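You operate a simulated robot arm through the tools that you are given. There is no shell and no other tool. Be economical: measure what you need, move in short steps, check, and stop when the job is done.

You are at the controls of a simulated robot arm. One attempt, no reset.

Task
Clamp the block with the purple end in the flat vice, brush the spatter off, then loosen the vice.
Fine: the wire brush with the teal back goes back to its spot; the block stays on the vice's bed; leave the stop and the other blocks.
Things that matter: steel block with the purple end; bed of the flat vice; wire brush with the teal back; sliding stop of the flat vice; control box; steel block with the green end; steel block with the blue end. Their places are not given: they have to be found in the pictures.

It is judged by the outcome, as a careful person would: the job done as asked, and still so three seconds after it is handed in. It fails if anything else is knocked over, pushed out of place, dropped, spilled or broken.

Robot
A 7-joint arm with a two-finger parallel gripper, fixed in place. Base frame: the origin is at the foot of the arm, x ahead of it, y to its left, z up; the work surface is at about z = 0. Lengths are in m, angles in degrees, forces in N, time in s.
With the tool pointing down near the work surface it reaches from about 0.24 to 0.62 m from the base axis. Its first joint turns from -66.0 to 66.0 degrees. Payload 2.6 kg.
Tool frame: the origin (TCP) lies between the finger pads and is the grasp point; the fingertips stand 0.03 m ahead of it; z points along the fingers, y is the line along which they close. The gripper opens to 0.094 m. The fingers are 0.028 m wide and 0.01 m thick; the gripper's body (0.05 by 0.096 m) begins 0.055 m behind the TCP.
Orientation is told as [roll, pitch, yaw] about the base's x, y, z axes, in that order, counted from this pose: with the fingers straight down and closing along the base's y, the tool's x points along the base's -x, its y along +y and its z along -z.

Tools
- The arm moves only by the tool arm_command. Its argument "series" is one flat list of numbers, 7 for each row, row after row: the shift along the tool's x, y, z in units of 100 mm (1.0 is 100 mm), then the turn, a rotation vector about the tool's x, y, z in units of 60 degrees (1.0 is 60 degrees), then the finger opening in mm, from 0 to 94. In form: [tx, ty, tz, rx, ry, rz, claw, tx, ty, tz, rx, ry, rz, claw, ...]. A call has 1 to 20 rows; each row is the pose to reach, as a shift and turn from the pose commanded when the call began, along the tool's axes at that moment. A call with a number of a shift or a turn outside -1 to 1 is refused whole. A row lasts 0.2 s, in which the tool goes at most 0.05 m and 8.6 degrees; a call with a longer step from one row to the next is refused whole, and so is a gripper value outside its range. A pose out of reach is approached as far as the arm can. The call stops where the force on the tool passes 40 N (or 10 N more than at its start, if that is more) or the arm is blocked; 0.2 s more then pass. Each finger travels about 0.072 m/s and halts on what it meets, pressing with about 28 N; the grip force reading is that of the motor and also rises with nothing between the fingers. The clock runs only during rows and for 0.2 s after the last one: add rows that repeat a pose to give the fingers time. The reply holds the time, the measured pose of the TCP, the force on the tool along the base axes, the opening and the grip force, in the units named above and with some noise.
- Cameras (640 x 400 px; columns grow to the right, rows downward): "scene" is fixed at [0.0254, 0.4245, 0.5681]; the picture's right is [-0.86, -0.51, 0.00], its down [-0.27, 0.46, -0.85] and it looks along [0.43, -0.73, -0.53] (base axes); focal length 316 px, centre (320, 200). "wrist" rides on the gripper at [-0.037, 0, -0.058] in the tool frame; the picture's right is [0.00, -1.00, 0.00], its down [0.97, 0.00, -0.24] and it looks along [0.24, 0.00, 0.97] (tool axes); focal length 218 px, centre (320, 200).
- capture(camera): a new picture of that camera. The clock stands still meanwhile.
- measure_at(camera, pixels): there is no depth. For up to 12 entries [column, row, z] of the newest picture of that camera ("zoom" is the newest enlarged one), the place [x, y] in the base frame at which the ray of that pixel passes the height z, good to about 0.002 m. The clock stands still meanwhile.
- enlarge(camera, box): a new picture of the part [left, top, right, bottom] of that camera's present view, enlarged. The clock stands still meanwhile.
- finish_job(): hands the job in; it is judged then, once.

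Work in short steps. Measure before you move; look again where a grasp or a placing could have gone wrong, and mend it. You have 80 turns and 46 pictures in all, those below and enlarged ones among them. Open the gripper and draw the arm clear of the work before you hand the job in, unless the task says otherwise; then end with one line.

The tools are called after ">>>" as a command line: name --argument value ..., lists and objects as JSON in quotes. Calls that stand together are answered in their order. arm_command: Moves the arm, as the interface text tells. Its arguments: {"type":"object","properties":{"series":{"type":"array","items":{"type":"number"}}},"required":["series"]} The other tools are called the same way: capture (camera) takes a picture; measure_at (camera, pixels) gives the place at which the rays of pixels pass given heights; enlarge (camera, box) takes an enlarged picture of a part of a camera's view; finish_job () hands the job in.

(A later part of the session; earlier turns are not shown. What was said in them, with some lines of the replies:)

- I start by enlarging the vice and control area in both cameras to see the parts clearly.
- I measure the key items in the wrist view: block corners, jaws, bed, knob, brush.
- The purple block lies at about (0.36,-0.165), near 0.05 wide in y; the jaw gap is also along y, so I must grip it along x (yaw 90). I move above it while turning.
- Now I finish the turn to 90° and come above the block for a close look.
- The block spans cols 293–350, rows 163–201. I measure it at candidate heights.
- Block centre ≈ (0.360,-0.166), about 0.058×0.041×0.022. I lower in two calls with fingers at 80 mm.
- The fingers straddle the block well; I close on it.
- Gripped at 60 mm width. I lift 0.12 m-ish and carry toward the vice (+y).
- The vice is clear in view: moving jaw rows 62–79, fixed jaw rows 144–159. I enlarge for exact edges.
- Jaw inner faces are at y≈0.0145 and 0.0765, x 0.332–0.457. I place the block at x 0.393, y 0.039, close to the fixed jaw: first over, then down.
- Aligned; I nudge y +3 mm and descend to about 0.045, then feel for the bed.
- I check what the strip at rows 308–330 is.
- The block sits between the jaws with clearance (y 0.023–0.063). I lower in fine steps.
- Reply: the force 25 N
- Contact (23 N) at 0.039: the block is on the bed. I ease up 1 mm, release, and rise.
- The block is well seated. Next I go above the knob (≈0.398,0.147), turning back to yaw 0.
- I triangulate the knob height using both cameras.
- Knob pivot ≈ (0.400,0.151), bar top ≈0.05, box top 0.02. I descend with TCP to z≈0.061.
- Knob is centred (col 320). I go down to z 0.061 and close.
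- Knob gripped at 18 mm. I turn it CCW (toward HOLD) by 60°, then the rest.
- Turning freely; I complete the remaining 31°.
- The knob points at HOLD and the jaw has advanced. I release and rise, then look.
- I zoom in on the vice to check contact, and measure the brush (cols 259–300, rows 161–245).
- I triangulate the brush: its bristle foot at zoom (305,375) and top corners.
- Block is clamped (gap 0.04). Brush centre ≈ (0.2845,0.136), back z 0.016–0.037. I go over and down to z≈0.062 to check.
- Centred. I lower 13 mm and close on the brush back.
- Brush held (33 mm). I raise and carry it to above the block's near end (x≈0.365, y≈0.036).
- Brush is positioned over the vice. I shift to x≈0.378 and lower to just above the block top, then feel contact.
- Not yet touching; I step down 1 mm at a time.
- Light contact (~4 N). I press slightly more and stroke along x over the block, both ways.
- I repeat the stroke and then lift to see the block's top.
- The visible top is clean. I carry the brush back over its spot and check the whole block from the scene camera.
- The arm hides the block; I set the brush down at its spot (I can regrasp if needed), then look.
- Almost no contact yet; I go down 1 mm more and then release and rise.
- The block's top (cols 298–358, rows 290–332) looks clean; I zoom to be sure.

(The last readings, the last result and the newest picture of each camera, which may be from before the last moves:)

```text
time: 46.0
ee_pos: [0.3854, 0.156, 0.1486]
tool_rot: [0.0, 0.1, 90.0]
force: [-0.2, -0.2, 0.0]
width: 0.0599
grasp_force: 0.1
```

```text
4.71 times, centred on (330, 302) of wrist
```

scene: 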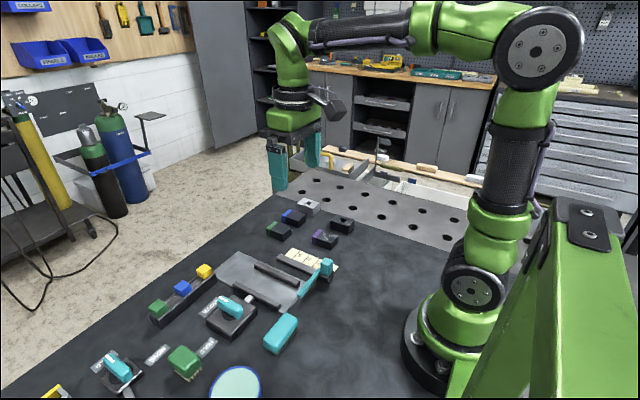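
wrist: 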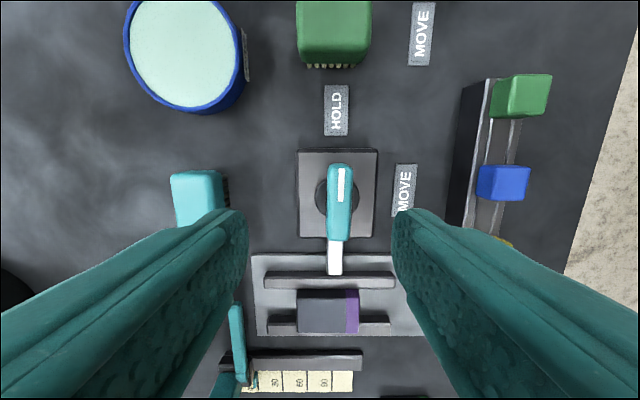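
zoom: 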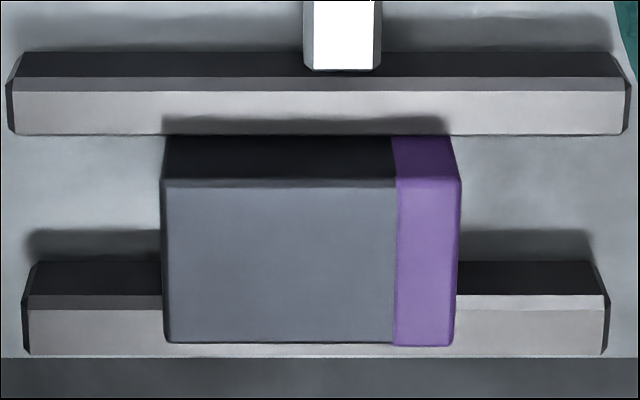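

All spatter is gone. Now I loosen: descend on the knob (0.400,0.150) at yaw 90 and grip.

>>> arm_command --series '[0.06, -0.15, 0.1, 0, 0, 0, 46, 0.06, -0.15, 0.35, 0, 0, 0, 46, 0.06, -0.15, 0.6, 0, 0, 0, 46, 0.06, -0.15, 0.78, 0, 0, 0, 46, 0.06, -0.15, 0.873, 0, 0, 0, 46, 0.06, -0.15, 0.873, 0, 0, 0, 46, 0.06, -0.15, 0.873, 0, 0, 0, 30, 0.06, -0.15, 0.873, 0, 0, 0, 15, 0.06, -0.15, 0.873, 0, 0, 0, 10, 0.06, -0.15, 0.873, 0, 0, 0, 10]'

```text
time: 48.2
ee_pos: [0.3995, 0.1495, 0.0608]
tool_rot: [-0.1, -0.1, 90.1]
force: [8.8, 3.4, -6.2]
width: 0.0179
grasp_force: 45.6
```

Gripped; I turn clockwise back toward MOVE.

>>> arm_command --series '[0, 0, 0, 0, 0, 0.14, 10, 0, 0, 0, 0, 0, 0.28, 10, 0, 0, 0, 0, 0, 0.42, 10, 0, 0, 0, 0, 0, 0.56, 10, 0, 0, 0, 0, 0, 0.7, 10, 0, 0, 0, 0, 0, 0.84, 10, 0, 0, 0, 0, 0, 0.98, 10]'

>>> arm_command --series '[0, 0, 0, 0, 0, 0.14, 10, 0, 0, 0, 0, 0, 0.28, 10, 0, 0, 0, 0, 0, 0.42, 10, 0, 0, 0, 0, 0, 0.52, 10, 0, 0, 0, 0, 0, 0.52, 10]'

>>> arm_command --series '[0, 0, 0, 0, 0, 0, 25, 0, 0, 0, 0, 0, 0, 40, 0, 0, 0, 0, 0, 0, 40, 0, 0, -0.3, 0, 0, 0, 46, 0, 0, -0.6, 0, 0, 0, 50, 0, 0, -1, 0, 0, 0, 50, 0, 0, -1, 0, 0, 0, 50]'

>>> capture --camera "wrist"

```text
time: 49.8
ee_pos: [0.3994, 0.15, 0.0603]
tool_rot: [-0.1, 0.0, 31.0]
force: [9.5, 2.7, -3.0]
width: 0.0179
grasp_force: 45.0
```

```text
time: 51.0
ee_pos: [0.3991, 0.1502, 0.0599]
tool_rot: [-0.1, 0.0, -0.1]
force: [5.4, 8.0, -7.3]
width: 0.0178
grasp_force: 44.9
```

```text
time: 52.6
ee_pos: [0.3984, 0.1488, 0.1611]
tool_rot: [-0.1, 0.0, 0.0]
force: [0.3, 0.1, -0.8]
width: 0.0502
grasp_force: 0.1
```

```text
8 pictures are left
```

wrist: 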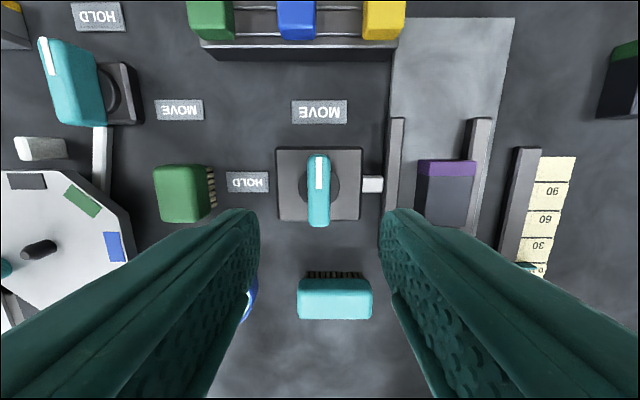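

The vice is open (jaw gap visible), the knob is at MOVE, and the brush is back. I lift the arm clear, open, and check the final scene.

>>> arm_command --series '[0, 0, -0.3, 0, 0, 0, 60, 0, -0.2, -0.6, 0, 0, 0, 75, 0, -0.4, -0.9, 0, 0, 0, 94, 0.2, -0.6, -1, 0, 0, 0, 94, 0.4, -0.8, -1, 0, 0, 0, 94, 0.6, -1, -1, 0, 0, 0, 94, 0.6, -1, -1, 0, 0, 0, 94]'

>>> capture --camera "wrist"

>>> capture --camera "scene"

```text
time: 54.2
ee_pos: [0.3383, 0.0476, 0.2609]
tool_rot: [0.0, 0.0, -0.2]
force: [0.9, -0.2, -0.4]
width: 0.094
grasp_force: 0.0
```

```text
7 pictures are left
```

wrist: 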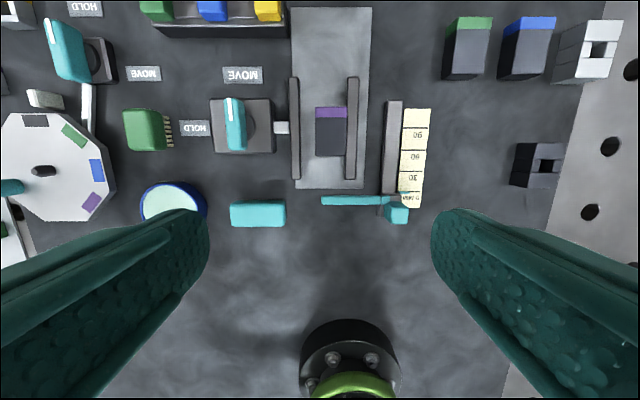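

```text
6 pictures are left
```

scene: 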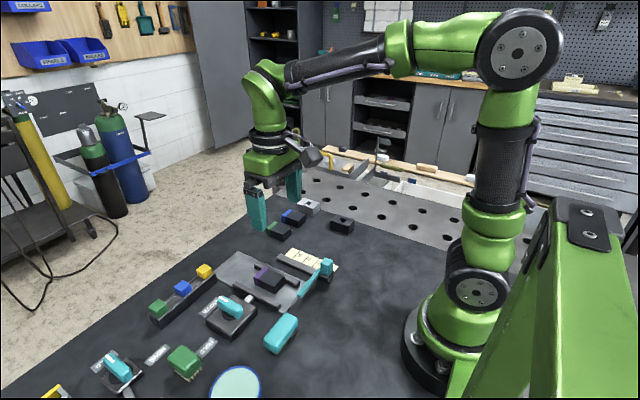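

Everything is in place: the brush is at its original pixel position, the block lies loose and clean on the bed, and the stop and other blocks are untouched. I hand in.

>>> finish_job

```text
The job is handed in.
```

The purple-end block was clamped and brushed clean, then the vice was loosened. The block is still on the bed, the teal brush is back on its spot, and the stop and other blocks were not touched.
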